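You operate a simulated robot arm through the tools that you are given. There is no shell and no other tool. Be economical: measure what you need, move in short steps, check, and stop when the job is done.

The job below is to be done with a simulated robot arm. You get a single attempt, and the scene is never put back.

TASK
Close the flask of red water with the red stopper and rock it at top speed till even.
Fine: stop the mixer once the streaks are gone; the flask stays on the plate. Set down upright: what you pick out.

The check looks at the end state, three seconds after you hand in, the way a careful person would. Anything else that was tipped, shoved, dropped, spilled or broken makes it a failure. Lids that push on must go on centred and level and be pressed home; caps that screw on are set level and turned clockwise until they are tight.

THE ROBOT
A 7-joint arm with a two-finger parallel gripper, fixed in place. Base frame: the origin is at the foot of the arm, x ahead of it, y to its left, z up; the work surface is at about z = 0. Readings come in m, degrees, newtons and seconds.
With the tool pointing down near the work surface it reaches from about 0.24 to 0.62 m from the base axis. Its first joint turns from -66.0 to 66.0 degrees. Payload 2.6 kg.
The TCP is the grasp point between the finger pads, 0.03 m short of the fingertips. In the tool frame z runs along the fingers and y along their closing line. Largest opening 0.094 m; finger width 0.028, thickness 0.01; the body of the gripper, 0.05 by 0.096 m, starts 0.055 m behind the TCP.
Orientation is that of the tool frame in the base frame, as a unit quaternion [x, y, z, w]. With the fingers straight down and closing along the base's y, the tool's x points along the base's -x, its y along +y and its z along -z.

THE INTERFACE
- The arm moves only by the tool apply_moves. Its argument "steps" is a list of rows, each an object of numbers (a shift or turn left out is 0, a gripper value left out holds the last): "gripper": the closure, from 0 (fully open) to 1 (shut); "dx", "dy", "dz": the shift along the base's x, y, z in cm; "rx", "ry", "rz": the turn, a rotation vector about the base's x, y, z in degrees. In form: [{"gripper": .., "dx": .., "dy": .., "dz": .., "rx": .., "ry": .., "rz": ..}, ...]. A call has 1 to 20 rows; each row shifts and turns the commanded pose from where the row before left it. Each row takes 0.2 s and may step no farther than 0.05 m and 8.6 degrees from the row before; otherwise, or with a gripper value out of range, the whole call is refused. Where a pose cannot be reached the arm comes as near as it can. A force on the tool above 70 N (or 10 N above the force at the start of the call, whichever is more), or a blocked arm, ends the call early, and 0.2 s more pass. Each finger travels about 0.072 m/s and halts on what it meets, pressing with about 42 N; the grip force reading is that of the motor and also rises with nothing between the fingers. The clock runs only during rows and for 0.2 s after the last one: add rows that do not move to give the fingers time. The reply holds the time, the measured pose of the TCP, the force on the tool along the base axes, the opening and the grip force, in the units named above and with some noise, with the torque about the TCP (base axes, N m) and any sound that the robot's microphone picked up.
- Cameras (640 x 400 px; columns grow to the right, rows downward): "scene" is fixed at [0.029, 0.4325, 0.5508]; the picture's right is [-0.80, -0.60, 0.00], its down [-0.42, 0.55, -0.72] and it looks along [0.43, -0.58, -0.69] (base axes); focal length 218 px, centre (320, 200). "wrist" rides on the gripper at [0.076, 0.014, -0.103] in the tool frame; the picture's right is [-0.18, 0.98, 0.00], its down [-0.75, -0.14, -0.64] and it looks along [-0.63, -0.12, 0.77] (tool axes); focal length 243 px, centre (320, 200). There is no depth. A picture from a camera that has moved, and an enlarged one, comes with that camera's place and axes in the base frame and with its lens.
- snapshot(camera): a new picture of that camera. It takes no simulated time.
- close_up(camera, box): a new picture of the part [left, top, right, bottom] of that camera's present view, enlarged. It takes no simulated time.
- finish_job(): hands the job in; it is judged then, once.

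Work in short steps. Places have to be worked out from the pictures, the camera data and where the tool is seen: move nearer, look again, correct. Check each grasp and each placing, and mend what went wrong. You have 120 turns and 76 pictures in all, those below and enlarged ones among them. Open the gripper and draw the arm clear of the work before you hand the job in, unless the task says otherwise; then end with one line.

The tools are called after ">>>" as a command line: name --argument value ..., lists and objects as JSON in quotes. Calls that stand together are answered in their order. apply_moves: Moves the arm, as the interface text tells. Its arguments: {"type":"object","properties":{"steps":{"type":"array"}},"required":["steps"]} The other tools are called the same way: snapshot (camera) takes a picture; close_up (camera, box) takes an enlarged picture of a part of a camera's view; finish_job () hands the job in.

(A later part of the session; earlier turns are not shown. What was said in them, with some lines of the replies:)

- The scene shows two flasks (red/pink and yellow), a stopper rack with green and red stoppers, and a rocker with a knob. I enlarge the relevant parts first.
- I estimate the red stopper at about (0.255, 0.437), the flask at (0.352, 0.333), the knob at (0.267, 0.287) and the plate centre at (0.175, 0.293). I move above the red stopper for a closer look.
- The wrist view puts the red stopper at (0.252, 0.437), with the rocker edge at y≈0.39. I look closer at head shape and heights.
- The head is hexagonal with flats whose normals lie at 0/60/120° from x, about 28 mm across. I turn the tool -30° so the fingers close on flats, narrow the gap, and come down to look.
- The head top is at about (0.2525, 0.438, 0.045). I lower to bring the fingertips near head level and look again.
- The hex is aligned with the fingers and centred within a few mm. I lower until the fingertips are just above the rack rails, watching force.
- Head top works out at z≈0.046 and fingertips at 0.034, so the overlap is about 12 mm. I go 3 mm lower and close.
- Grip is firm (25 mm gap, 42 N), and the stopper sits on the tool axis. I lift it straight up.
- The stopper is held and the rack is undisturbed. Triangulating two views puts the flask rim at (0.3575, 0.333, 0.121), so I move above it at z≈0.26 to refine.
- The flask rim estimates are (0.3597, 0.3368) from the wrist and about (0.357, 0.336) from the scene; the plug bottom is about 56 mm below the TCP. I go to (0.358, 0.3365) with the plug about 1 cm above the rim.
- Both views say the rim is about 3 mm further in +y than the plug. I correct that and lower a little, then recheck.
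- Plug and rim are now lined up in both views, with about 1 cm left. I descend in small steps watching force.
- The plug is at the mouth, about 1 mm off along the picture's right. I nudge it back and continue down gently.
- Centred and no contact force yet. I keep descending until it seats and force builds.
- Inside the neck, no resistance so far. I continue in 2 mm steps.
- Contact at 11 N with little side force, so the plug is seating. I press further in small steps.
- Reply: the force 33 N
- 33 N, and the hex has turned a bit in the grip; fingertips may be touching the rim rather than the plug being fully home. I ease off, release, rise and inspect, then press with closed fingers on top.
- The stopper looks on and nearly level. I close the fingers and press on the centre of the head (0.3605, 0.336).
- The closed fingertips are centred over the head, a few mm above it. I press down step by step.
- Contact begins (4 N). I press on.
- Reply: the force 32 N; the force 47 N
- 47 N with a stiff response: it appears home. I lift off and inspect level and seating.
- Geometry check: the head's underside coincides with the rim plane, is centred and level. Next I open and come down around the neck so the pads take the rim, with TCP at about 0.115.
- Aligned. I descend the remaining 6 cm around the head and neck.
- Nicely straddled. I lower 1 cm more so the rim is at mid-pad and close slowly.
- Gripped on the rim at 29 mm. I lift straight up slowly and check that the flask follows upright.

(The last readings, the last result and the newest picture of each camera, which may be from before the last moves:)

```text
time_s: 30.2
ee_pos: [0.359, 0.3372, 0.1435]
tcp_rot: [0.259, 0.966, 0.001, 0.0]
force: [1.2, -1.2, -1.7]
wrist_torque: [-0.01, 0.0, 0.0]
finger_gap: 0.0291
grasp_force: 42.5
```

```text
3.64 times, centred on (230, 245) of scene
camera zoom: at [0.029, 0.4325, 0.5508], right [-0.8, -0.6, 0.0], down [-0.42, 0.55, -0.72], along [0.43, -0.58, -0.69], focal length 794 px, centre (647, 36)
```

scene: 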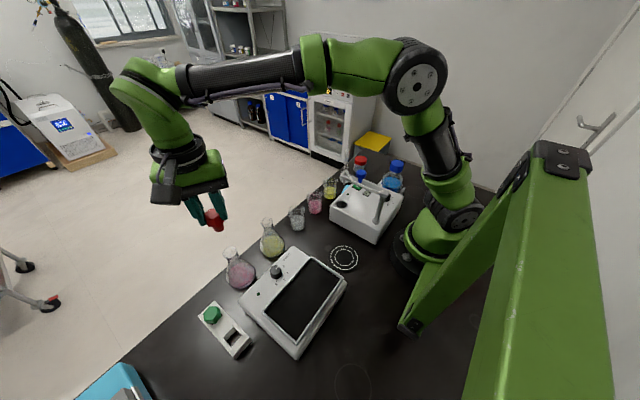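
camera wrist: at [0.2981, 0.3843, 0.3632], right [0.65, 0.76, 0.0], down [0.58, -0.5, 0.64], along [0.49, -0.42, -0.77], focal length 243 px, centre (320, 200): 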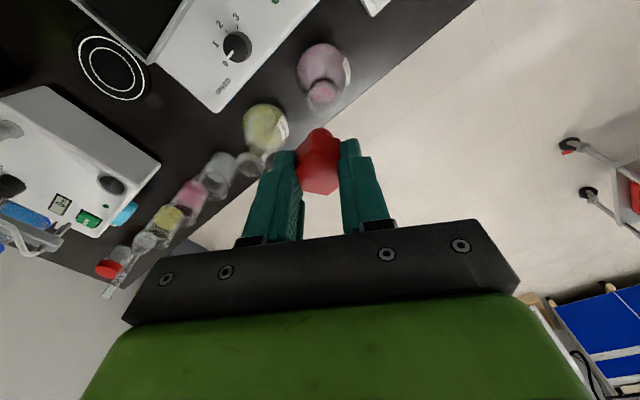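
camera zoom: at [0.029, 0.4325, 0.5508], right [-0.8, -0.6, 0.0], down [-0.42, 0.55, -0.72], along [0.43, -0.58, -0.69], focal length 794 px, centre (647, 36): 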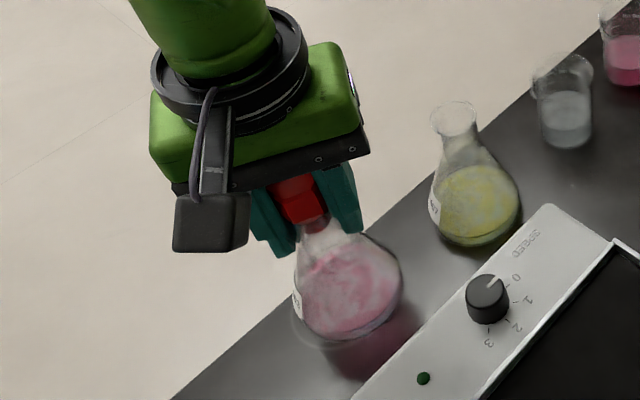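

The flask hangs upright. I raise it clear and carry it towards the plate centre (0.178, 0.290).

>>> apply_moves --steps '[{"dz": 2}, {"dz": 3}, {"dz": 3}, {"dz": 3}, {"dx": -1.5, "dy": -0.4}, {"dx": -2.2, "dy": -0.6}, {"dx": -2.2, "dy": -0.6}, {"dx": -2.2, "dy": -0.6}, {"dx": -2.2, "dy": -0.6}, {"dx": -2.2, "dy": -0.6}, {"dx": -2.2, "dy": -0.6}, {"dx": -2, "dy": -0.4}, {"dx": -1.5, "dy": -0.3}, {}, {}]'

>>> snapshot --camera "scene"

>>> snapshot --camera "wrist"

```text
time_s: 33.4
ee_pos: [0.1777, 0.2913, 0.2542]
tcp_rot: [0.26, 0.966, 0.001, 0.0]
force: [-0.1, 0.2, -1.2]
wrist_torque: [-0.01, -0.03, 0.01]
finger_gap: 0.0291
grasp_force: 42.0
```

```text
30 pictures are left
```

scene: 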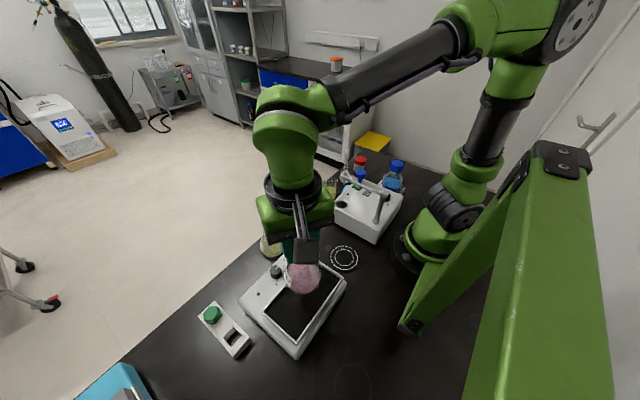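

```text
29 pictures are left
camera wrist: at [0.1187, 0.3406, 0.3562], right [0.65, 0.76, 0.0], down [0.58, -0.5, 0.64], along [0.49, -0.42, -0.77], focal length 243 px, centre (320, 200)
```

wrist: 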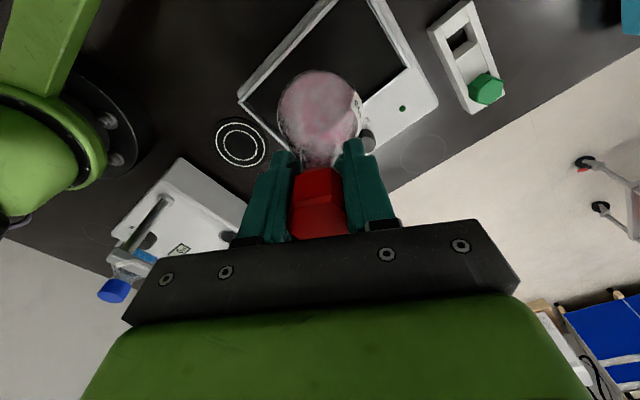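

Over the plate as planned. I lower to about 2–3 cm above the plate and check centring.

>>> apply_moves --steps '[{"dz": -1.5}, {"dz": -1.5}, {"dz": -1.5}, {}]'

>>> close_up --camera "scene" --box '[230, 220, 360, 360]'

>>> close_up --camera "wrist" --box '[200, 0, 460, 170]'

```text
time_s: 34.4
ee_pos: [0.176, 0.2896, 0.2092]
tcp_rot: [0.26, 0.966, 0.001, 0.0]
force: [-1.5, -0.9, -1.1]
wrist_torque: [-0.01, -0.01, 0.01]
finger_gap: 0.029
grasp_force: 42.5
```

```text
2.86 times, centred on (295, 290) of scene
camera zoom: at [0.029, 0.4325, 0.5508], right [-0.8, -0.6, 0.0], down [-0.42, 0.55, -0.72], along [0.43, -0.58, -0.69], focal length 624 px, centre (391, -57)
```

zoom: 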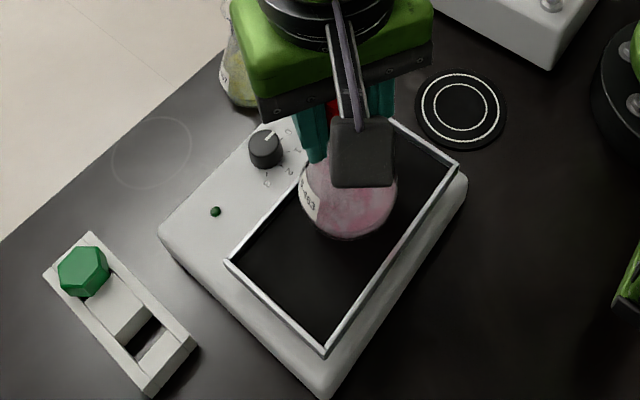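

```text
2.35 times, centred on (330, 85) of wrist
camera zoom: at [0.1173, 0.3394, 0.3116], right [0.65, 0.76, 0.0], down [0.58, -0.5, 0.64], along [0.49, -0.42, -0.77], focal length 571 px, centre (296, 471)
```

zoom: 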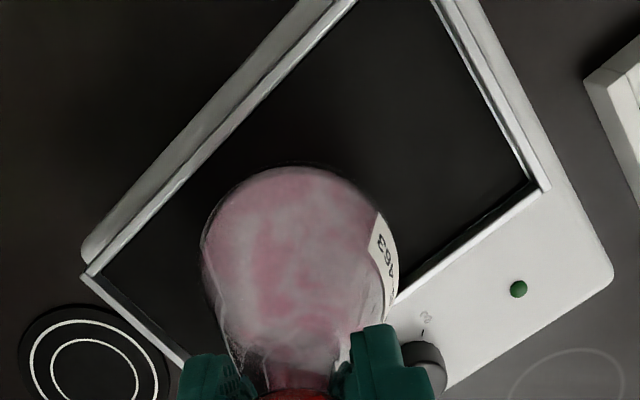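

Corner rays put the plate centre at (0.178, 0.292), matching where the flask is held. I lower to just above the plate, then step to contact.

>>> apply_moves --steps '[{"dz": -1, "dx": 0.1, "dy": 0.1}, {"dz": -1}, {"dz": -0.5}, {}]'

>>> apply_moves --steps '[{"dz": -0.2}, {"dz": -0.2}, {"dz": -0.2}, {"dz": -0.2}, {}]'

>>> close_up --camera "scene" --box '[230, 220, 360, 360]'

```text
time_s: 35.4
ee_pos: [0.1781, 0.2922, 0.1858]
tcp_rot: [0.259, 0.966, 0.004, 0.001]
force: [-4.1, -6.3, 32.3]
wrist_torque: [-0.6, 0.4, -0.14]
finger_gap: 0.0289
grasp_force: 41.8
```

```text
time_s: 35.9
ee_pos: [0.1793, 0.2925, 0.1842]
tcp_rot: [0.262, 0.965, 0.003, 0.001]
force: [-1.8, -4.9, 10.6]
wrist_torque: [-0.72, 0.23, 0.03]
finger_gap: 0.0291
grasp_force: 42.3
stopped in row 2: the force on the tool passed its limit at 73 N (the readings are from after the stop); the commanded pose is now the measured one
```

```text
2.86 times, centred on (295, 290) of scene
camera zoom: at [0.029, 0.4324, 0.5508], right [-0.8, -0.6, 0.0], down [-0.42, 0.56, -0.72], along [0.43, -0.58, -0.69], focal length 624 px, centre (391, -57)
```

zoom: 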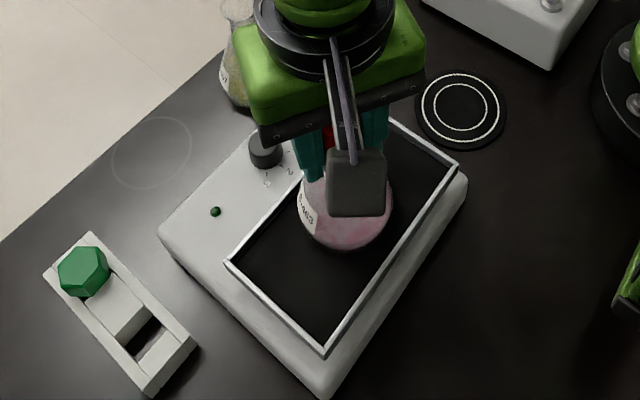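

Contact came at TCP z≈0.186, higher than I expected, and the push reached 73 N. I ease up a little and check that the flask sits flat inside the frame.

>>> apply_moves --steps '[{"dz": 0.1}, {}]'

>>> close_up --camera "wrist" --box '[200, 0, 460, 170]'

>>> close_up --camera "scene" --box '[270, 250, 330, 310]'

```text
time_s: 36.5
ee_pos: [0.178, 0.2941, 0.1855]
tcp_rot: [0.261, 0.965, 0.005, 0.002]
force: [-0.1, -1.1, -0.1]
wrist_torque: [-0.18, 0.03, 0.06]
finger_gap: 0.0293
grasp_force: 41.8
```

```text
2.35 times, centred on (330, 85) of wrist
camera zoom: at [0.1187, 0.3421, 0.2874], right [0.65, 0.76, 0.01], down [0.58, -0.51, 0.64], along [0.49, -0.41, -0.77], focal length 571 px, centre (296, 471)
```

zoom: 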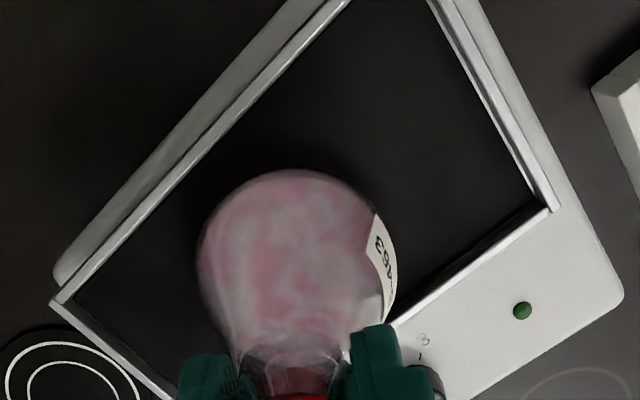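

```text
6.67 times, centred on (300, 280) of scene
camera zoom: at [0.029, 0.4325, 0.5508], right [-0.8, -0.6, 0.0], down [-0.42, 0.55, -0.72], along [0.43, -0.58, -0.69], focal length 1455 px, centre (453, -333)
```

zoom: 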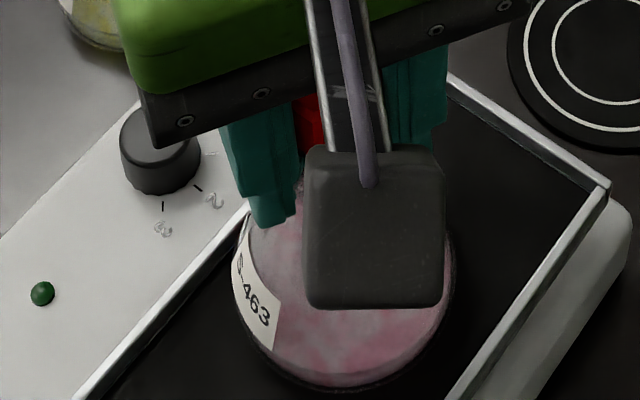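

Force is near zero and the flask stands flat inside the frame. I release and rise straight up.

>>> apply_moves --steps '[{"gripper": 0.75}, {"gripper": 0.65}, {"gripper": 0.5}, {"gripper": 0.38}, {}]'

>>> apply_moves --steps '[{"dz": 1}, {"dz": 2}, {"dz": 3}, {"dz": 3}, {"dz": 2}, {}]'

>>> snapshot --camera "wrist"

>>> close_up --camera "scene" --box '[230, 220, 360, 360]'

```text
time_s: 37.7
ee_pos: [0.1789, 0.2925, 0.185]
tcp_rot: [0.261, 0.965, 0.005, 0.001]
force: [0.1, -0.5, -0.2]
wrist_torque: [-0.03, 0.0, 0.0]
finger_gap: 0.0582
grasp_force: 0.0
```

```text
time_s: 39.1
ee_pos: [0.1783, 0.2924, 0.2965]
tcp_rot: [0.26, 0.966, 0.004, 0.003]
force: [0.7, 0.2, -0.6]
wrist_torque: [0.03, 0.0, 0.01]
finger_gap: 0.0584
grasp_force: 0.1
```

```text
23 pictures are left
camera wrist: at [0.119, 0.3425, 0.399], right [0.65, 0.76, 0.01], down [0.58, -0.51, 0.64], along [0.49, -0.41, -0.77], focal length 243 px, centre (320, 200)
```

wrist: 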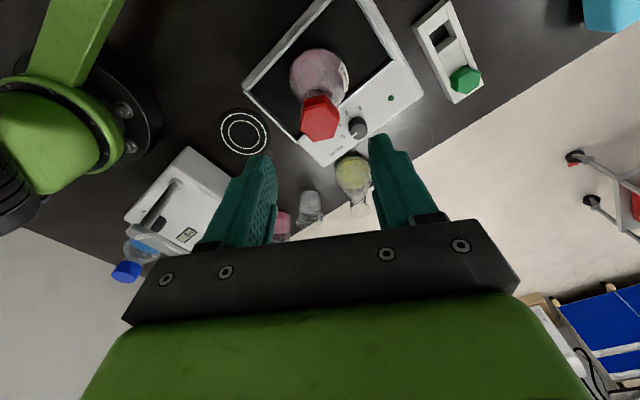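

```text
2.86 times, centred on (295, 290) of scene
camera zoom: at [0.029, 0.4325, 0.5508], right [-0.8, -0.6, 0.0], down [-0.42, 0.55, -0.72], along [0.43, -0.58, -0.69], focal length 624 px, centre (391, -57)
```

zoom: 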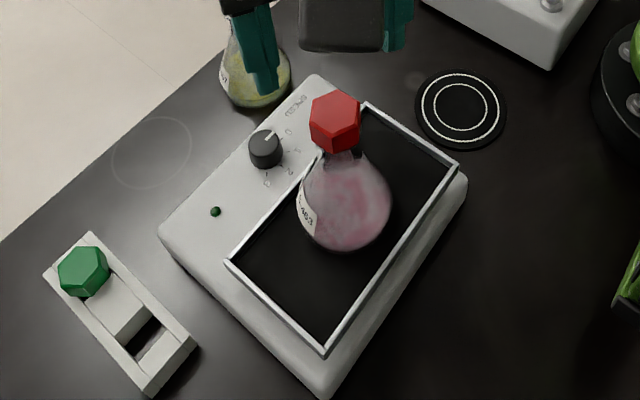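

The flask stands in the frame, stopper on. For the knob the camera must point away from the flask, so I move over the knob at safe height, level the tool, and turn so the camera faces +x/+y.

>>> apply_moves --steps '[{"rx": -0.36, "ry": 0.45}, {"dx": 3, "rz": -5}, {"dx": 3, "rz": -8}, {"dx": 2.8, "dy": -0.3, "rz": -8}, {"rz": -8}, {"rz": -8}, {"rz": -8}, {"rz": -8}, {"rz": -8}, {"rz": -8}, {"rz": -8}, {"rz": -8}, {"rz": -8}, {}]'

```text
time_s: 42.1
ee_pos: [0.2674, 0.29, 0.2968]
tcp_rot: [0.88, 0.474, 0.001, 0.0]
force: [1.1, -1.3, -0.9]
wrist_torque: [0.01, 0.02, -0.01]
finger_gap: 0.0583
grasp_force: 0.1
```

Reached: the camera now faces about 57° from +x. I try how far the wrist turns further clockwise at this safe height.

>>> apply_moves --steps '[{"rz": -8}, {"rz": -8}, {"rz": -8}, {"rz": -8}, {"rz": -8}, {"rz": -8}, {"rz": -8}, {"rz": -8}, {"rz": -8}, {"rz": -8}, {}]'

>>> snapshot --camera "wrist"

```text
time_s: 44.5
ee_pos: [0.3791, 0.2764, 0.3643]
tcp_rot: [0.98, -0.2, 0.0, 0.001]
force: [-0.2, -0.5, -0.6]
wrist_torque: [0.02, 0.03, 0.01]
finger_gap: 0.0585
grasp_force: 0.0
out of reach, approached as far as the arm can: row 5, 6, 7, 8, 9, 10
```

```text
21 pictures are left
camera wrist: at [0.4436, 0.2327, 0.4655], right [-0.56, -0.83, 0.0], down [-0.64, 0.43, 0.64], along [-0.53, 0.36, -0.77], focal length 243 px, centre (320, 200)
```

wrist: 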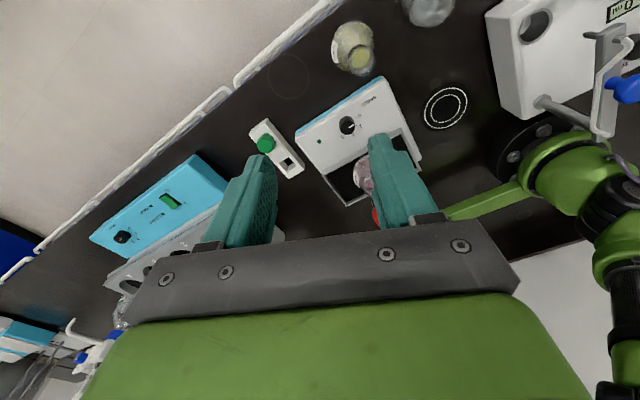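

The clockwise limit is about 25° camera direction, so the knob must be turned in strokes within roughly 85°→27°. I go back over the knob with the camera facing about 80° and look.

>>> apply_moves --steps '[{"rz": 8}, {"rz": 8, "dx": -1.5}, {"rz": 8, "dx": -2}, {"rz": 8, "dx": -2}, {"rz": 8, "dx": -2, "dy": 0.4}, {"rz": 8, "dx": -2, "dy": 0.5}, {"rz": 8, "dx": -1.7, "dy": 0.3}, {"rz": 8}, {"rz": 8}, {"rz": 8}, {"rz": 8}, {"rz": 8}, {"rz": 8, "dz": -2}, {"dz": -3}, {"dz": -3}, {}]'

>>> snapshot --camera "wrist"

```text
time_s: 47.9
ee_pos: [0.2652, 0.2881, 0.2801]
tcp_rot: [0.761, 0.648, 0.001, 0.0]
force: [0.1, -0.1, 0.6]
wrist_torque: [-0.01, -0.02, -0.02]
finger_gap: 0.0583
grasp_force: 0.1
```

```text
20 pictures are left
camera wrist: at [0.292, 0.3604, 0.3832], right [0.94, -0.34, 0.0], down [-0.26, -0.72, 0.64], along [-0.22, -0.6, -0.77], focal length 243 px, centre (320, 200)
```

wrist: 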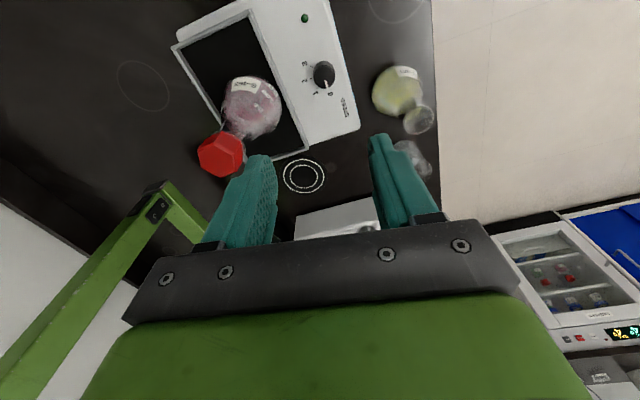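

Combining several rays, the knob top is at about (0.270, 0.291, 0.065). I lower to z≈0.21 for a closer look.

>>> apply_moves --steps '[{"dx": 0.4, "dy": 0.3, "dz": -2}, {"dz": -2.5}, {"dz": -2.5}, {}]'

>>> close_up --camera "wrist" --box '[240, 40, 400, 160]'

```text
time_s: 48.9
ee_pos: [0.2673, 0.2895, 0.2107]
tcp_rot: [0.762, 0.648, 0.0, 0.0]
force: [-0.1, -0.3, 0.0]
wrist_torque: [0.05, 0.03, 0.01]
finger_gap: 0.0582
grasp_force: 0.1
```

```text
3.33 times, centred on (320, 100) of wrist
camera zoom: at [0.2949, 0.3625, 0.3135], right [0.94, -0.34, 0.0], down [-0.26, -0.72, 0.64], along [-0.22, -0.6, -0.77], focal length 809 px, centre (320, 533)
```

zoom: 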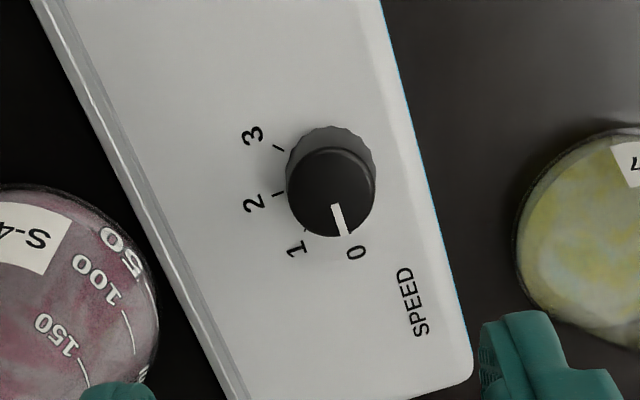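

Knob top is at about (0.271, 0.290, 0.067), about 26 mm wide and 20 mm tall; 0→3 is clockwise. I lean the tool 20° away from the flask for clearance, narrow the gap and lower near the knob.

>>> apply_moves --steps '[{"gripper": 0.5, "rx": -6.6, "ry": 1.04, "dx": 0.53, "dy": 1.06}, {"rx": -6.6, "ry": 1.04}, {"rx": -6.6, "ry": 1.04}, {"dz": -3}, {"dz": -3}, {"dz": -3.5}, {}]'

>>> close_up --camera "wrist" --box '[240, 80, 400, 200]'

>>> close_up --camera "scene" --box '[230, 210, 350, 310]'

```text
time_s: 50.5
ee_pos: [0.2774, 0.3007, 0.1174]
tcp_rot: [0.751, 0.637, -0.132, 0.113]
force: [0.2, -0.4, -0.6]
wrist_torque: [-0.01, 0.0, -0.02]
finger_gap: 0.0472
grasp_force: 0.0
```

```text
3.33 times, centred on (320, 140) of wrist
camera zoom: at [0.3083, 0.4026, 0.1885], right [0.94, -0.33, 0.07], down [-0.22, -0.46, 0.86], along [-0.25, -0.83, -0.51], focal length 809 px, centre (320, 400)
```

zoom: 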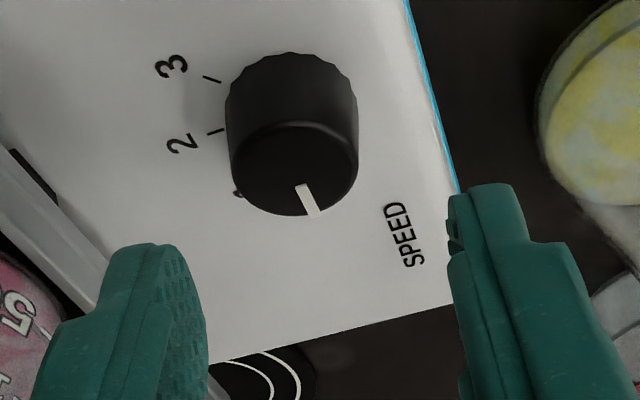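

```text
4.00 times, centred on (290, 260) of scene
camera zoom: at [0.029, 0.4325, 0.5508], right [-0.8, -0.6, 0.0], down [-0.42, 0.55, -0.72], along [0.43, -0.58, -0.69], focal length 873 px, centre (440, -40)
```

zoom: 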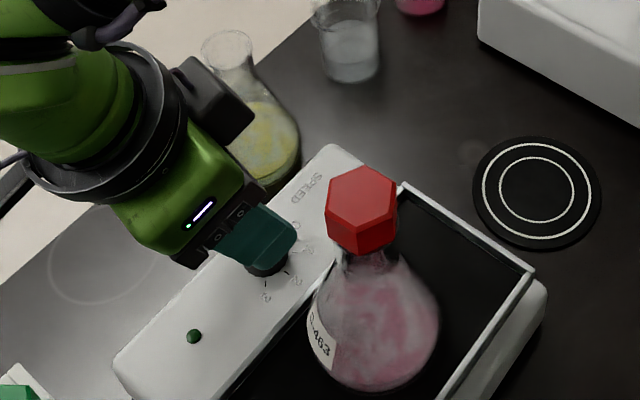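

Closing-line offset is about 4 mm; I correct dx and lower to grip height with small steps.

>>> apply_moves --steps '[{"dx": -0.43, "dy": 0.1, "dz": -1}, {"dz": -1}, {"dz": -0.5}, {"dz": -0.4}, {}]'

>>> close_up --camera "wrist" --box '[220, 60, 420, 210]'

```text
time_s: 51.7
ee_pos: [0.2704, 0.302, 0.0886]
tcp_rot: [0.75, 0.639, -0.132, 0.114]
force: [-0.2, -1.1, -0.5]
wrist_torque: [-0.04, 0.0, -0.02]
finger_gap: 0.0469
grasp_force: 0.0
```

```text
2.67 times, centred on (320, 135) of wrist
camera zoom: at [0.3023, 0.4044, 0.1589], right [0.94, -0.33, 0.06], down [-0.22, -0.46, 0.86], along [-0.25, -0.83, -0.51], focal length 647 px, centre (320, 373)
```

zoom: 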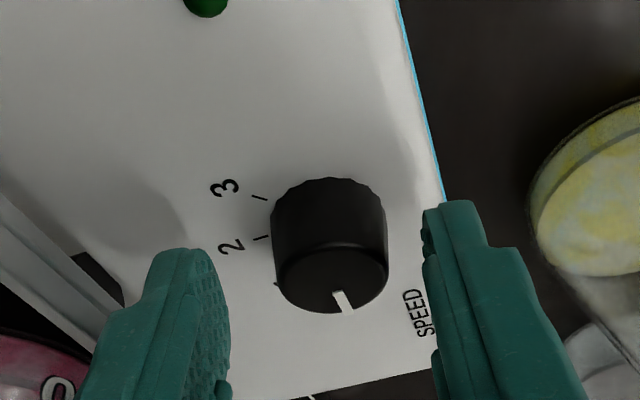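

Well placed: the knob is between the fingertips. I lower 6 mm more and close.

>>> apply_moves --steps '[{"dz": -0.3}, {"dz": -0.3}, {}]'

>>> apply_moves --steps '[{"gripper": 0.62}, {"gripper": 0.8}, {"gripper": 1}, {}]'

>>> close_up --camera "wrist" --box '[220, 60, 420, 210]'

```text
time_s: 52.5
ee_pos: [0.2715, 0.3033, 0.0831]
tcp_rot: [0.75, 0.638, -0.132, 0.113]
force: [0.5, 0.8, 0.7]
wrist_torque: [-0.02, -0.01, -0.01]
finger_gap: 0.0471
grasp_force: 0.1
```

```text
time_s: 53.5
ee_pos: [0.2734, 0.3014, 0.084]
tcp_rot: [0.75, 0.638, -0.129, 0.115]
force: [18.7, -0.1, -6.5]
wrist_torque: [0.08, -0.52, 0.21]
finger_gap: 0.0261
grasp_force: 44.8
```

```text
2.67 times, centred on (320, 135) of wrist
camera zoom: at [0.3044, 0.4047, 0.1539], right [0.94, -0.33, 0.07], down [-0.22, -0.46, 0.86], along [-0.25, -0.83, -0.51], focal length 647 px, centre (320, 373)
```

zoom: 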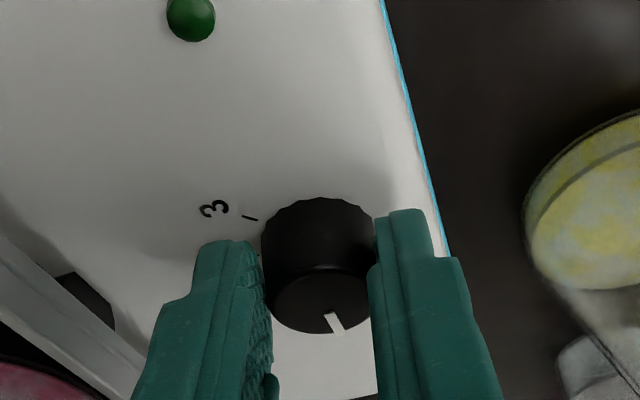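

The knob is gripped, with 19 N of side force from a 2 mm offset. I relieve that, then turn clockwise about the knob axis for the first stroke.

>>> apply_moves --steps '[{"dx": 0.18, "dy": -0.04}, {}]'

>>> apply_moves --steps '[{"rz": -6, "dx": 0.106, "dy": -0.023}, {"rz": -6, "dx": 0.102, "dy": -0.033}, {"rz": -6, "dx": 0.099, "dy": -0.044}, {"rz": -6, "dx": 0.094, "dy": -0.054}, {}]'

>>> close_up --camera "wrist" --box '[220, 60, 420, 210]'

```text
time_s: 54.1
ee_pos: [0.2736, 0.3016, 0.0843]
tcp_rot: [0.75, 0.638, -0.131, 0.114]
force: [14.3, -10.8, 5.7]
wrist_torque: [0.79, -0.56, 0.19]
finger_gap: 0.0263
grasp_force: 45.2
```

```text
time_s: 55.3
ee_pos: [0.2788, 0.3007, 0.0837]
tcp_rot: [0.867, 0.467, -0.152, 0.085]
force: [11.1, -12.1, 24.0]
wrist_torque: [-1.18, 0.05, 0.19]
finger_gap: 0.026
grasp_force: 45.6
```

```text
2.67 times, centred on (320, 135) of wrist
camera zoom: at [0.3488, 0.3816, 0.1537], right [0.73, -0.68, 0.07], down [-0.39, -0.33, 0.86], along [-0.56, -0.65, -0.51], focal length 647 px, centre (320, 373)
```

zoom: 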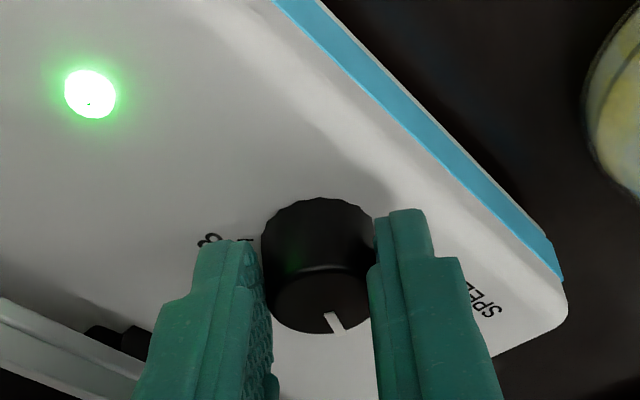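

LED is on and the knob turns with the fingers. I trim the side and vertical force and continue the stroke.

>>> apply_moves --steps '[{"rz": -6, "dx": 0.15, "dy": -0.12, "dz": 0.1}, {"rz": -6, "dx": 0.1, "dy": -0.1}, {"rz": -6, "dx": 0.072, "dy": -0.08}, {"rz": -6, "dx": 0.064, "dy": -0.087}, {}]'

>>> close_up --camera "scene" --box '[230, 210, 350, 310]'

```text
time_s: 56.5
ee_pos: [0.2822, 0.2967, 0.0835]
tcp_rot: [0.945, 0.279, -0.164, 0.05]
force: [19.5, -0.2, 10.4]
wrist_torque: [-0.24, -0.76, 0.16]
finger_gap: 0.0262
grasp_force: 45.0
```

```text
4.00 times, centred on (290, 260) of scene
camera zoom: at [0.029, 0.4324, 0.5508], right [-0.8, -0.6, 0.0], down [-0.42, 0.56, -0.72], along [0.43, -0.58, -0.69], focal length 873 px, centre (440, -40)
```

zoom: 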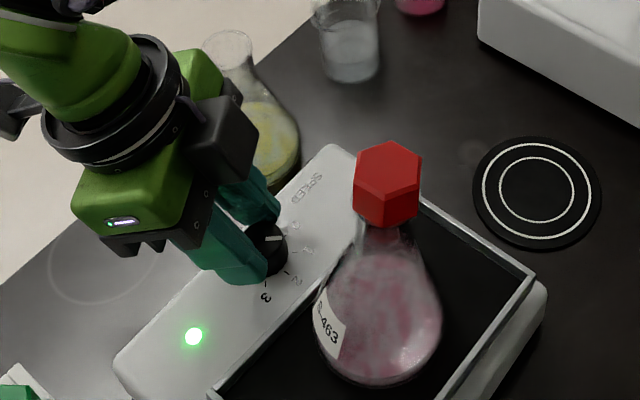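

The plate is rocking slowly and the flask has clear room. I open, turn back in place around the knob, and regrip for the next stroke.

>>> apply_moves --steps '[{"gripper": 0.75, "dz": 0.1}, {"gripper": 0.5}, {"dx": 0.15}, {"rz": 6, "dx": -0.064, "dy": 0.087}, {"rz": 6, "dx": -0.072, "dy": 0.08}, {"rz": 6, "dx": -0.08, "dy": 0.072}, {"rz": 6, "dx": -0.087, "dy": 0.064}, {"rz": 6, "dx": -0.094, "dy": 0.054}, {"rz": 6, "dx": -0.099, "dy": 0.044}, {"rz": 6, "dx": -0.102, "dy": 0.033}, {}]'

>>> close_up --camera "wrist" --box '[220, 60, 420, 210]'

```text
time_s: 58.9
ee_pos: [0.2775, 0.3019, 0.0852]
tcp_rot: [0.782, 0.599, -0.138, 0.107]
force: [0.4, -0.6, -0.1]
wrist_torque: [0.0, 0.02, 0.02]
finger_gap: 0.047
grasp_force: 0.1
```

```text
2.67 times, centred on (320, 135) of wrist
camera zoom: at [0.3183, 0.3998, 0.1551], right [0.9, -0.42, 0.07], down [-0.27, -0.43, 0.86], along [-0.34, -0.8, -0.51], focal length 647 px, centre (320, 373)
```

zoom: 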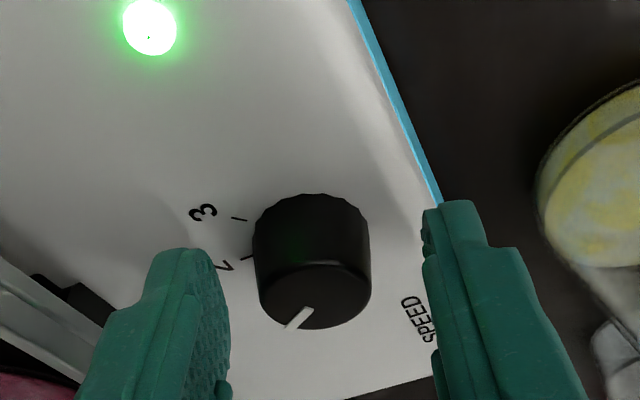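

The pointer has turned about 48°, near 1. I regrip and do the second stroke.

>>> apply_moves --steps '[{"dx": -0.15, "dy": 0.05, "gripper": 0.7}, {"gripper": 1}, {}, {"rz": -6, "dx": 0.102, "dy": -0.033}, {"rz": -6, "dx": 0.099, "dy": -0.044}, {"rz": -6, "dx": 0.094, "dy": -0.054}, {"rz": -6, "dx": 0.087, "dy": -0.064}, {"rz": -6, "dx": 0.08, "dy": -0.072}, {"rz": -6, "dx": 0.072, "dy": -0.08}, {"rz": -6, "dx": 0.064, "dy": -0.087}, {}]'

```text
time_s: 61.3
ee_pos: [0.2818, 0.2971, 0.0837]
tcp_rot: [0.946, 0.276, -0.165, 0.051]
force: [4.9, -16.0, 19.5]
wrist_torque: [-0.69, 0.33, 0.23]
finger_gap: 0.0263
grasp_force: 45.0
```

Second stroke done (knob at about 90°, mark 2). I release, turn back and prepare the third stroke.

>>> apply_moves --steps '[{"gripper": 0.75, "dz": 0.1, "dy": -0.1}, {"gripper": 0.5}, {}, {"rz": 6, "dx": -0.064, "dy": 0.087}, {"rz": 6, "dx": -0.072, "dy": 0.08}, {"rz": 6, "dx": -0.08, "dy": 0.072}, {"rz": 6, "dx": -0.087, "dy": 0.064}, {"rz": 6, "dx": -0.094, "dy": 0.054}, {"rz": 6, "dx": -0.099, "dy": 0.044}, {"rz": 6, "dx": -0.102, "dy": 0.033}, {}]'

>>> close_up --camera "wrist" --box '[220, 60, 420, 210]'

```text
time_s: 63.7
ee_pos: [0.276, 0.3009, 0.0859]
tcp_rot: [0.782, 0.598, -0.138, 0.107]
force: [-0.9, 0.0, 0.1]
wrist_torque: [0.05, 0.0, -0.02]
finger_gap: 0.0469
grasp_force: 0.0
```

```text
2.67 times, centred on (320, 135) of wrist
camera zoom: at [0.3171, 0.3995, 0.1562], right [0.9, -0.42, 0.06], down [-0.27, -0.44, 0.86], along [-0.34, -0.8, -0.51], focal length 647 px, centre (320, 373)
```

zoom: 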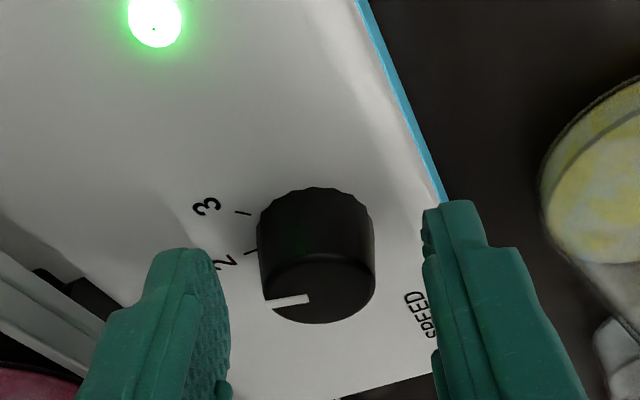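

The pointer is now near 2. Third stroke toward 3, lowering nothing else.

>>> apply_moves --steps '[{"gripper": 0.7, "dz": -0.1}, {"gripper": 1}, {}, {"rz": -6, "dx": 0.102, "dy": -0.033}, {"rz": -6, "dx": 0.099, "dy": -0.044}, {"rz": -6, "dx": 0.094, "dy": -0.054}, {"rz": -6, "dx": 0.087, "dy": -0.064}, {"rz": -6, "dx": 0.08, "dy": -0.072}, {}]'

>>> close_up --camera "wrist" --box '[180, 60, 420, 210]'

```text
time_s: 65.7
ee_pos: [0.2801, 0.2979, 0.0849]
tcp_rot: [0.911, 0.374, -0.159, 0.068]
force: [-5.0, -4.9, 22.0]
wrist_torque: [-0.56, 0.57, -0.07]
finger_gap: 0.0264
grasp_force: 45.1
```

```text
2.67 times, centred on (300, 135) of wrist
camera zoom: at [0.3657, 0.3623, 0.1551], right [0.57, -0.82, 0.07], down [-0.45, -0.24, 0.86], along [-0.69, -0.52, -0.51], focal length 647 px, centre (373, 373)
```

zoom: 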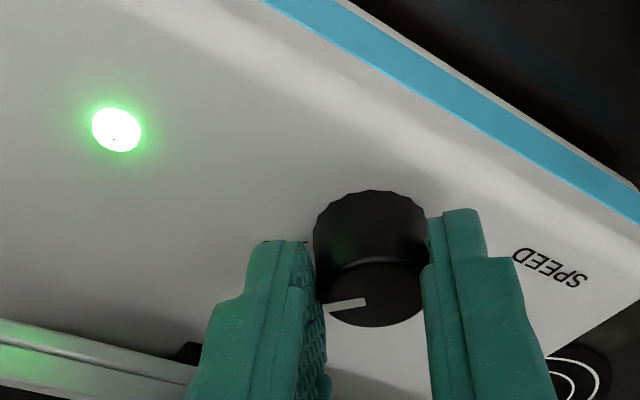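

The knob is still following. I turn the last 12° or so, feeling for the stop.

>>> apply_moves --steps '[{"rz": -6, "dx": 0.072, "dy": -0.08}, {"rz": -6, "dx": 0.064, "dy": -0.087}, {}]'

>>> apply_moves --steps '[{"gripper": 0.75, "dz": 0.1}, {"gripper": 0.5}, {}, {"dx": 0.3, "dy": 0.2, "dz": 3}, {"dx": 0.5, "dy": 0.3, "dz": 4}, {"dz": 4}, {}]'

>>> snapshot --camera "wrist"

>>> close_up --camera "scene" --box '[230, 210, 350, 310]'

```text
time_s: 66.5
ee_pos: [0.2823, 0.2958, 0.0846]
tcp_rot: [0.945, 0.278, -0.165, 0.051]
force: [6.9, 1.8, 2.8]
wrist_torque: [0.12, -0.34, 0.6]
finger_gap: 0.0261
grasp_force: 44.7
```

```text
time_s: 68.1
ee_pos: [0.2907, 0.2999, 0.1954]
tcp_rot: [0.945, 0.278, -0.166, 0.049]
force: [-0.2, 0.1, -0.2]
wrist_torque: [0.0, -0.01, 0.02]
finger_gap: 0.0468
grasp_force: 0.1
```

```text
9 pictures are left
camera wrist: at [0.3884, 0.3455, 0.2658], right [0.39, -0.92, 0.07], down [-0.49, -0.14, 0.86], along [-0.78, -0.36, -0.51], focal length 243 px, centre (320, 200)
```

wrist: 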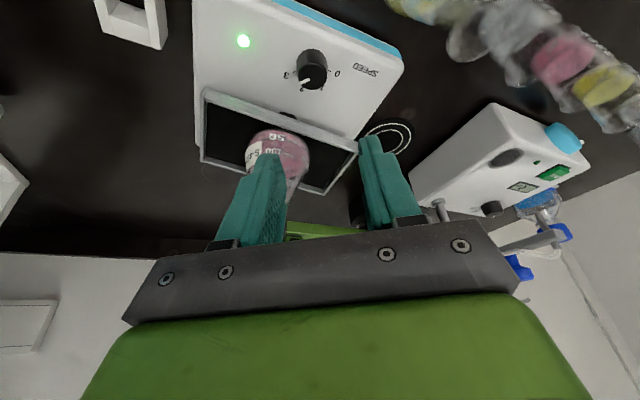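

```text
4.00 times, centred on (290, 260) of scene
camera zoom: at [0.029, 0.4325, 0.5508], right [-0.8, -0.6, 0.0], down [-0.42, 0.55, -0.72], along [0.43, -0.58, -0.69], focal length 873 px, centre (440, -40)
```

zoom: 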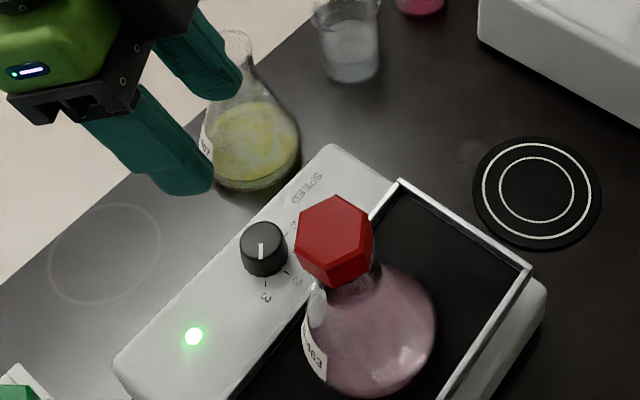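

The pointer is at 3 and the plate is rocking at top speed. I hold clear and let it mix.

>>> apply_moves --steps '[{}, {}, {}, {}, {}, {}, {}, {}, {}, {}, {}, {}, {}, {}, {}, {}, {}, {}, {}, {}]'

>>> apply_moves --steps '[{}, {}, {}, {}, {}, {}, {}, {}, {}, {}, {}, {}, {}, {}, {}, {}, {}, {}, {}, {}]'

>>> close_up --camera "scene" --box '[260, 240, 350, 320]'

```text
time_s: 72.3
ee_pos: [0.2908, 0.3001, 0.1941]
tcp_rot: [0.945, 0.279, -0.165, 0.05]
force: [1.6, 0.0, 0.2]
wrist_torque: [-0.01, -0.01, -0.01]
finger_gap: 0.0472
grasp_force: 0.0
```

```text
time_s: 76.5
ee_pos: [0.2905, 0.2998, 0.1944]
tcp_rot: [0.945, 0.278, -0.166, 0.05]
force: [0.2, -0.9, 0.4]
wrist_torque: [0.01, -0.01, 0.0]
finger_gap: 0.0469
grasp_force: 0.1
```

```text
5.00 times, centred on (305, 280) of scene
camera zoom: at [0.029, 0.4325, 0.5508], right [-0.8, -0.6, 0.0], down [-0.42, 0.55, -0.72], along [0.43, -0.58, -0.69], focal length 1091 px, centre (395, -200)
```

zoom: 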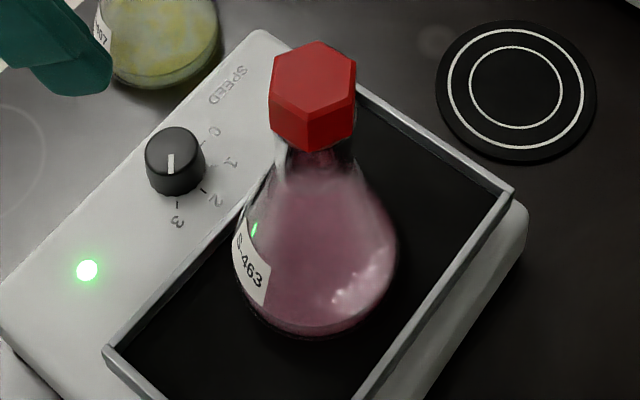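

The liquid looks even now; only highlights remain. I go back down onto the knob the same way I left it, to turn it to 0.

>>> apply_moves --steps '[{"dz": -4}, {"dx": -0.5, "dy": -0.3, "dz": -3.5}, {"dx": -0.3, "dy": -0.2, "dz": -2}, {"dz": -1}, {"dz": -0.5}, {}]'

>>> close_up --camera "wrist" --box '[180, 60, 420, 210]'

```text
time_s: 77.9
ee_pos: [0.2811, 0.2972, 0.0856]
tcp_rot: [0.945, 0.278, -0.166, 0.05]
force: [0.4, -0.7, 0.2]
wrist_torque: [0.0, -0.02, -0.02]
finger_gap: 0.047
grasp_force: 0.2
```

```text
2.67 times, centred on (300, 135) of wrist
camera zoom: at [0.3788, 0.3421, 0.1559], right [0.39, -0.92, 0.07], down [-0.49, -0.14, 0.86], along [-0.78, -0.36, -0.5], focal length 647 px, centre (373, 373)
```

zoom: 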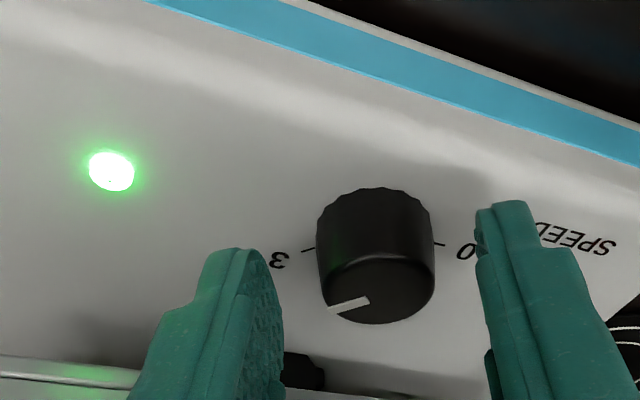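

Aligned. I grip and turn counter-clockwise, first return stroke, then release and swing back.

>>> apply_moves --steps '[{"gripper": 0.7, "dz": -0.05}, {"gripper": 1}, {}, {"rz": 6, "dx": -0.064, "dy": 0.087}, {"rz": 6, "dx": -0.072, "dy": 0.08}, {"rz": 6, "dx": -0.08, "dy": 0.072}, {"rz": 6, "dx": -0.087, "dy": 0.064}, {"rz": 6, "dx": -0.094, "dy": 0.054}, {"rz": 6, "dx": -0.099, "dy": 0.044}, {"rz": 6, "dx": -0.102, "dy": 0.033}, {}]'

>>> apply_moves --steps '[{"gripper": 0.75, "dz": 0.1}, {"gripper": 0.5}, {}, {"rz": -6, "dx": 0.102, "dy": -0.033}, {"rz": -6, "dx": 0.099, "dy": -0.044}, {"rz": -6, "dx": 0.094, "dy": -0.054}, {"rz": -6, "dx": 0.087, "dy": -0.064}, {"rz": -6, "dx": 0.08, "dy": -0.072}, {"rz": -6, "dx": 0.072, "dy": -0.08}, {"rz": -6, "dx": 0.064, "dy": -0.087}, {}]'

>>> apply_moves --steps '[{"gripper": 0.7, "dz": -0.1}, {"gripper": 1}, {}, {"rz": 6, "dx": -0.064, "dy": 0.087}, {"rz": 6, "dx": -0.072, "dy": 0.08}, {"rz": 6, "dx": -0.08, "dy": 0.072}, {"rz": 6, "dx": -0.087, "dy": 0.064}, {"rz": 6, "dx": -0.094, "dy": 0.054}, {"rz": 6, "dx": -0.099, "dy": 0.044}, {"rz": 6, "dx": -0.102, "dy": 0.033}, {}]'

```text
time_s: 80.3
ee_pos: [0.2749, 0.3023, 0.0857]
tcp_rot: [0.782, 0.599, -0.138, 0.106]
force: [-4.5, 11.3, 3.4]
wrist_torque: [-0.21, 0.31, -0.06]
finger_gap: 0.026
grasp_force: 45.1
```

```text
time_s: 82.7
ee_pos: [0.2807, 0.2964, 0.0866]
tcp_rot: [0.945, 0.276, -0.166, 0.049]
force: [-0.1, 0.2, -0.5]
wrist_torque: [0.02, 0.0, -0.05]
finger_gap: 0.0472
grasp_force: 0.1
```

```text
time_s: 85.1
ee_pos: [0.2743, 0.3008, 0.0858]
tcp_rot: [0.781, 0.6, -0.137, 0.106]
force: [4.9, 10.6, -12.4]
wrist_torque: [0.86, -0.2, 0.06]
finger_gap: 0.0261
grasp_force: 45.1
```

Two return strokes done (about 84°). I release, swing back and check before the last stroke.

>>> apply_moves --steps '[{"gripper": 0.75, "dz": 0.1}, {"gripper": 0.5}, {}, {"rz": -6, "dx": 0.102, "dy": -0.033}, {"rz": -6, "dx": 0.099, "dy": -0.044}, {"rz": -6, "dx": 0.094, "dy": -0.054}, {"rz": -6, "dx": 0.087, "dy": -0.064}, {"rz": -6, "dx": 0.08, "dy": -0.072}, {"rz": -6, "dx": 0.072, "dy": -0.08}, {"rz": -6, "dx": 0.064, "dy": -0.087}, {}]'

>>> close_up --camera "wrist" --box '[180, 60, 420, 210]'

```text
time_s: 87.5
ee_pos: [0.282, 0.296, 0.0866]
tcp_rot: [0.945, 0.277, -0.167, 0.05]
force: [0.2, 0.4, 0.2]
wrist_torque: [0.0, -0.02, 0.0]
finger_gap: 0.047
grasp_force: 0.0
```

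```text
2.67 times, centred on (300, 135) of wrist
camera zoom: at [0.3783, 0.3411, 0.1566], right [0.39, -0.92, 0.07], down [-0.49, -0.14, 0.86], along [-0.78, -0.36, -0.51], focal length 647 px, centre (373, 373)
```

zoom: 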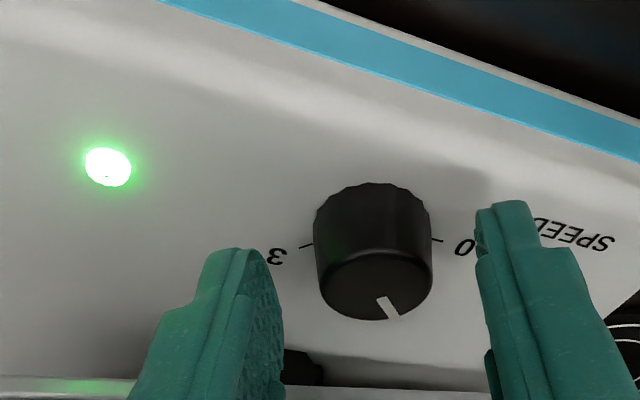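

The pointer needs about 50° more. Last stroke to 81°.

>>> apply_moves --steps '[{"gripper": 0.7, "dz": -0.1}, {"gripper": 1}, {}, {"rz": 6, "dx": -0.064, "dy": 0.087}, {"rz": 6, "dx": -0.072, "dy": 0.08}, {"rz": 6, "dx": -0.08, "dy": 0.072}, {"rz": 6, "dx": -0.087, "dy": 0.064}, {"rz": 6, "dx": -0.094, "dy": 0.054}, {"rz": 6, "dx": -0.099, "dy": 0.044}, {"rz": 6, "dx": -0.102, "dy": 0.033}, {"rz": 6, "dx": -0.106, "dy": 0.023}, {}]'

>>> close_up --camera "wrist" --box '[180, 50, 420, 210]'

```text
time_s: 90.1
ee_pos: [0.2739, 0.3, 0.0859]
tcp_rot: [0.75, 0.638, -0.131, 0.113]
force: [-8.3, -5.3, 35.8]
wrist_torque: [-0.27, 0.38, -0.58]
finger_gap: 0.026
grasp_force: 44.9
```

```text
2.50 times, centred on (300, 130) of wrist
camera zoom: at [0.305, 0.4033, 0.1559], right [0.94, -0.33, 0.06], down [-0.22, -0.46, 0.86], along [-0.25, -0.82, -0.51], focal length 606 px, centre (370, 375)
```

zoom: 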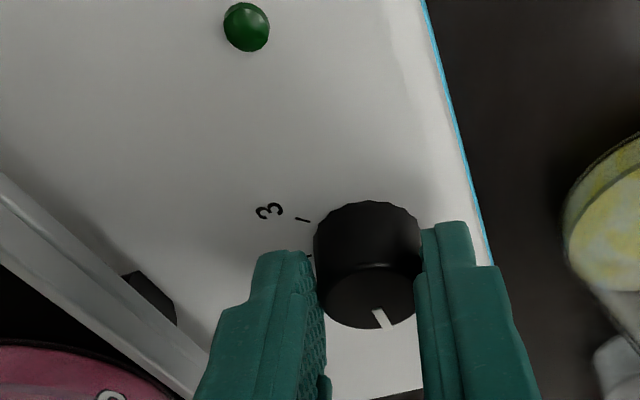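

LED is off and the knob is against its 0 stop. I release, rise clear, and check the liquid.

>>> apply_moves --steps '[{"dz": 0.1, "rz": -1}, {"gripper": 0.75}, {"gripper": 0.5}, {}, {"dx": 0.2, "dy": 0.5, "dz": 3}, {"dx": 0.3, "dy": 0.5, "dz": 4}, {"dz": 4}, {"dz": 4}, {"dz": 3, "dx": 2}, {"dx": 3}, {}]'

>>> close_up --camera "scene" --box '[250, 230, 350, 330]'

```text
time_s: 92.5
ee_pos: [0.329, 0.3087, 0.2666]
tcp_rot: [0.756, 0.632, -0.132, 0.111]
force: [0.4, -0.7, -0.9]
wrist_torque: [-0.02, 0.0, -0.02]
finger_gap: 0.0471
grasp_force: 0.1
```

```text
4.00 times, centred on (300, 280) of scene
camera zoom: at [0.029, 0.4325, 0.5508], right [-0.8, -0.6, 0.0], down [-0.42, 0.56, -0.72], along [0.43, -0.58, -0.69], focal length 873 px, centre (400, -120)
```

zoom: 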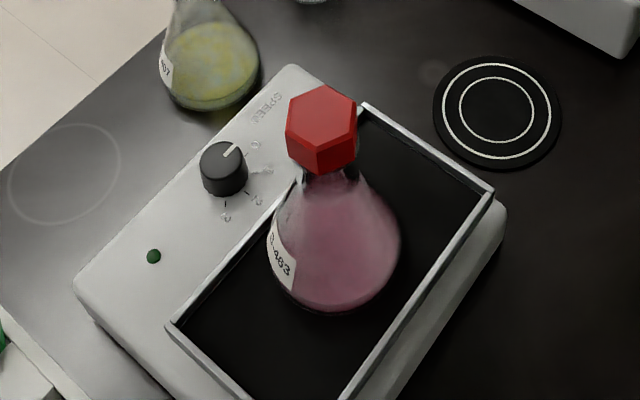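

Evenly coloured, LED off, knob at 0, flask standing on the plate. One last enlarged look at the stopper's seating.

>>> close_up --camera "scene" --box '[310, 240, 350, 290]'

>>> snapshot --camera "scene"

>>> close_up --camera "scene" --box '[310, 245, 350, 285]'

```text
8.00 times, centred on (330, 265) of scene
camera zoom: at [0.029, 0.4325, 0.5508], right [-0.8, -0.6, 0.0], down [-0.42, 0.56, -0.72], along [0.43, -0.58, -0.69], focal length 1746 px, centre (240, -320)
```

zoom: 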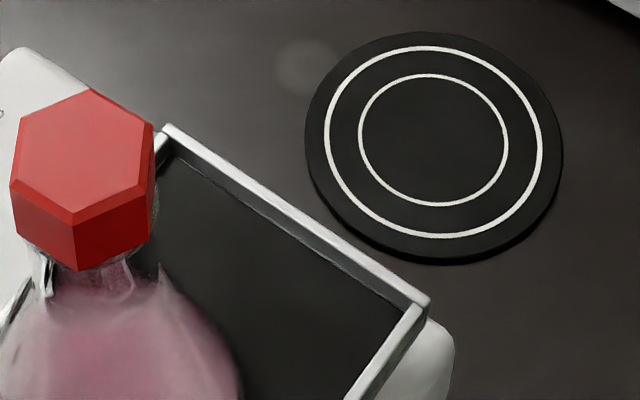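

```text
1 pictures are left
```

scene: 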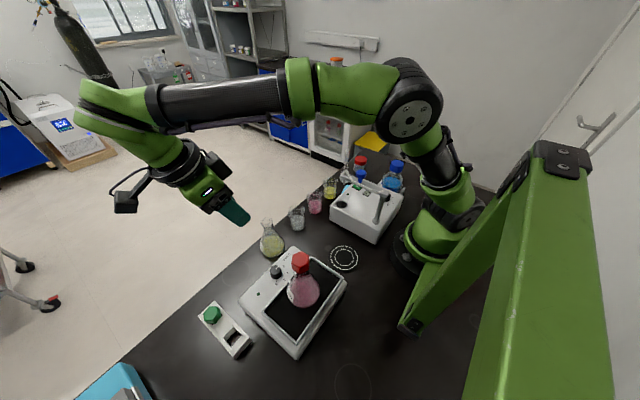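

```text
10.00 times, centred on (330, 265) of scene
camera zoom: at [0.029, 0.4325, 0.5508], right [-0.8, -0.6, 0.0], down [-0.42, 0.56, -0.72], along [0.43, -0.58, -0.69], focal length 2183 px, centre (220, -450)
```

zoom: 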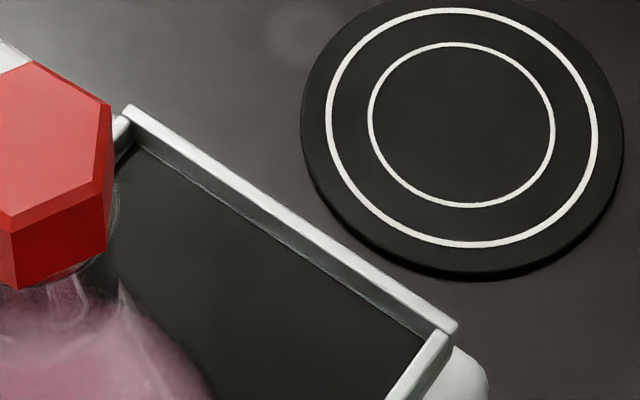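

The stopper sits level on the rim, and nothing else in view has moved. I open the gripper fully, draw back a little, and hand in.

>>> apply_moves --steps '[{"gripper": 0, "dz": 3}, {"dz": 2}, {}, {}]'

>>> finish_job

```text
time_s: 93.5
ee_pos: [0.3303, 0.3088, 0.3178]
tcp_rot: [0.755, 0.632, -0.133, 0.113]
force: [-0.6, -1.2, 0.4]
wrist_torque: [0.03, 0.02, -0.01]
finger_gap: 0.0939
grasp_force: 0.1
```

```text
The job is handed in.
```

I closed the flask of red water with the red stopper, rocked it at speed 3 until the streaks were gone, and switched the rocker off; the flask is standing upright on the plate.
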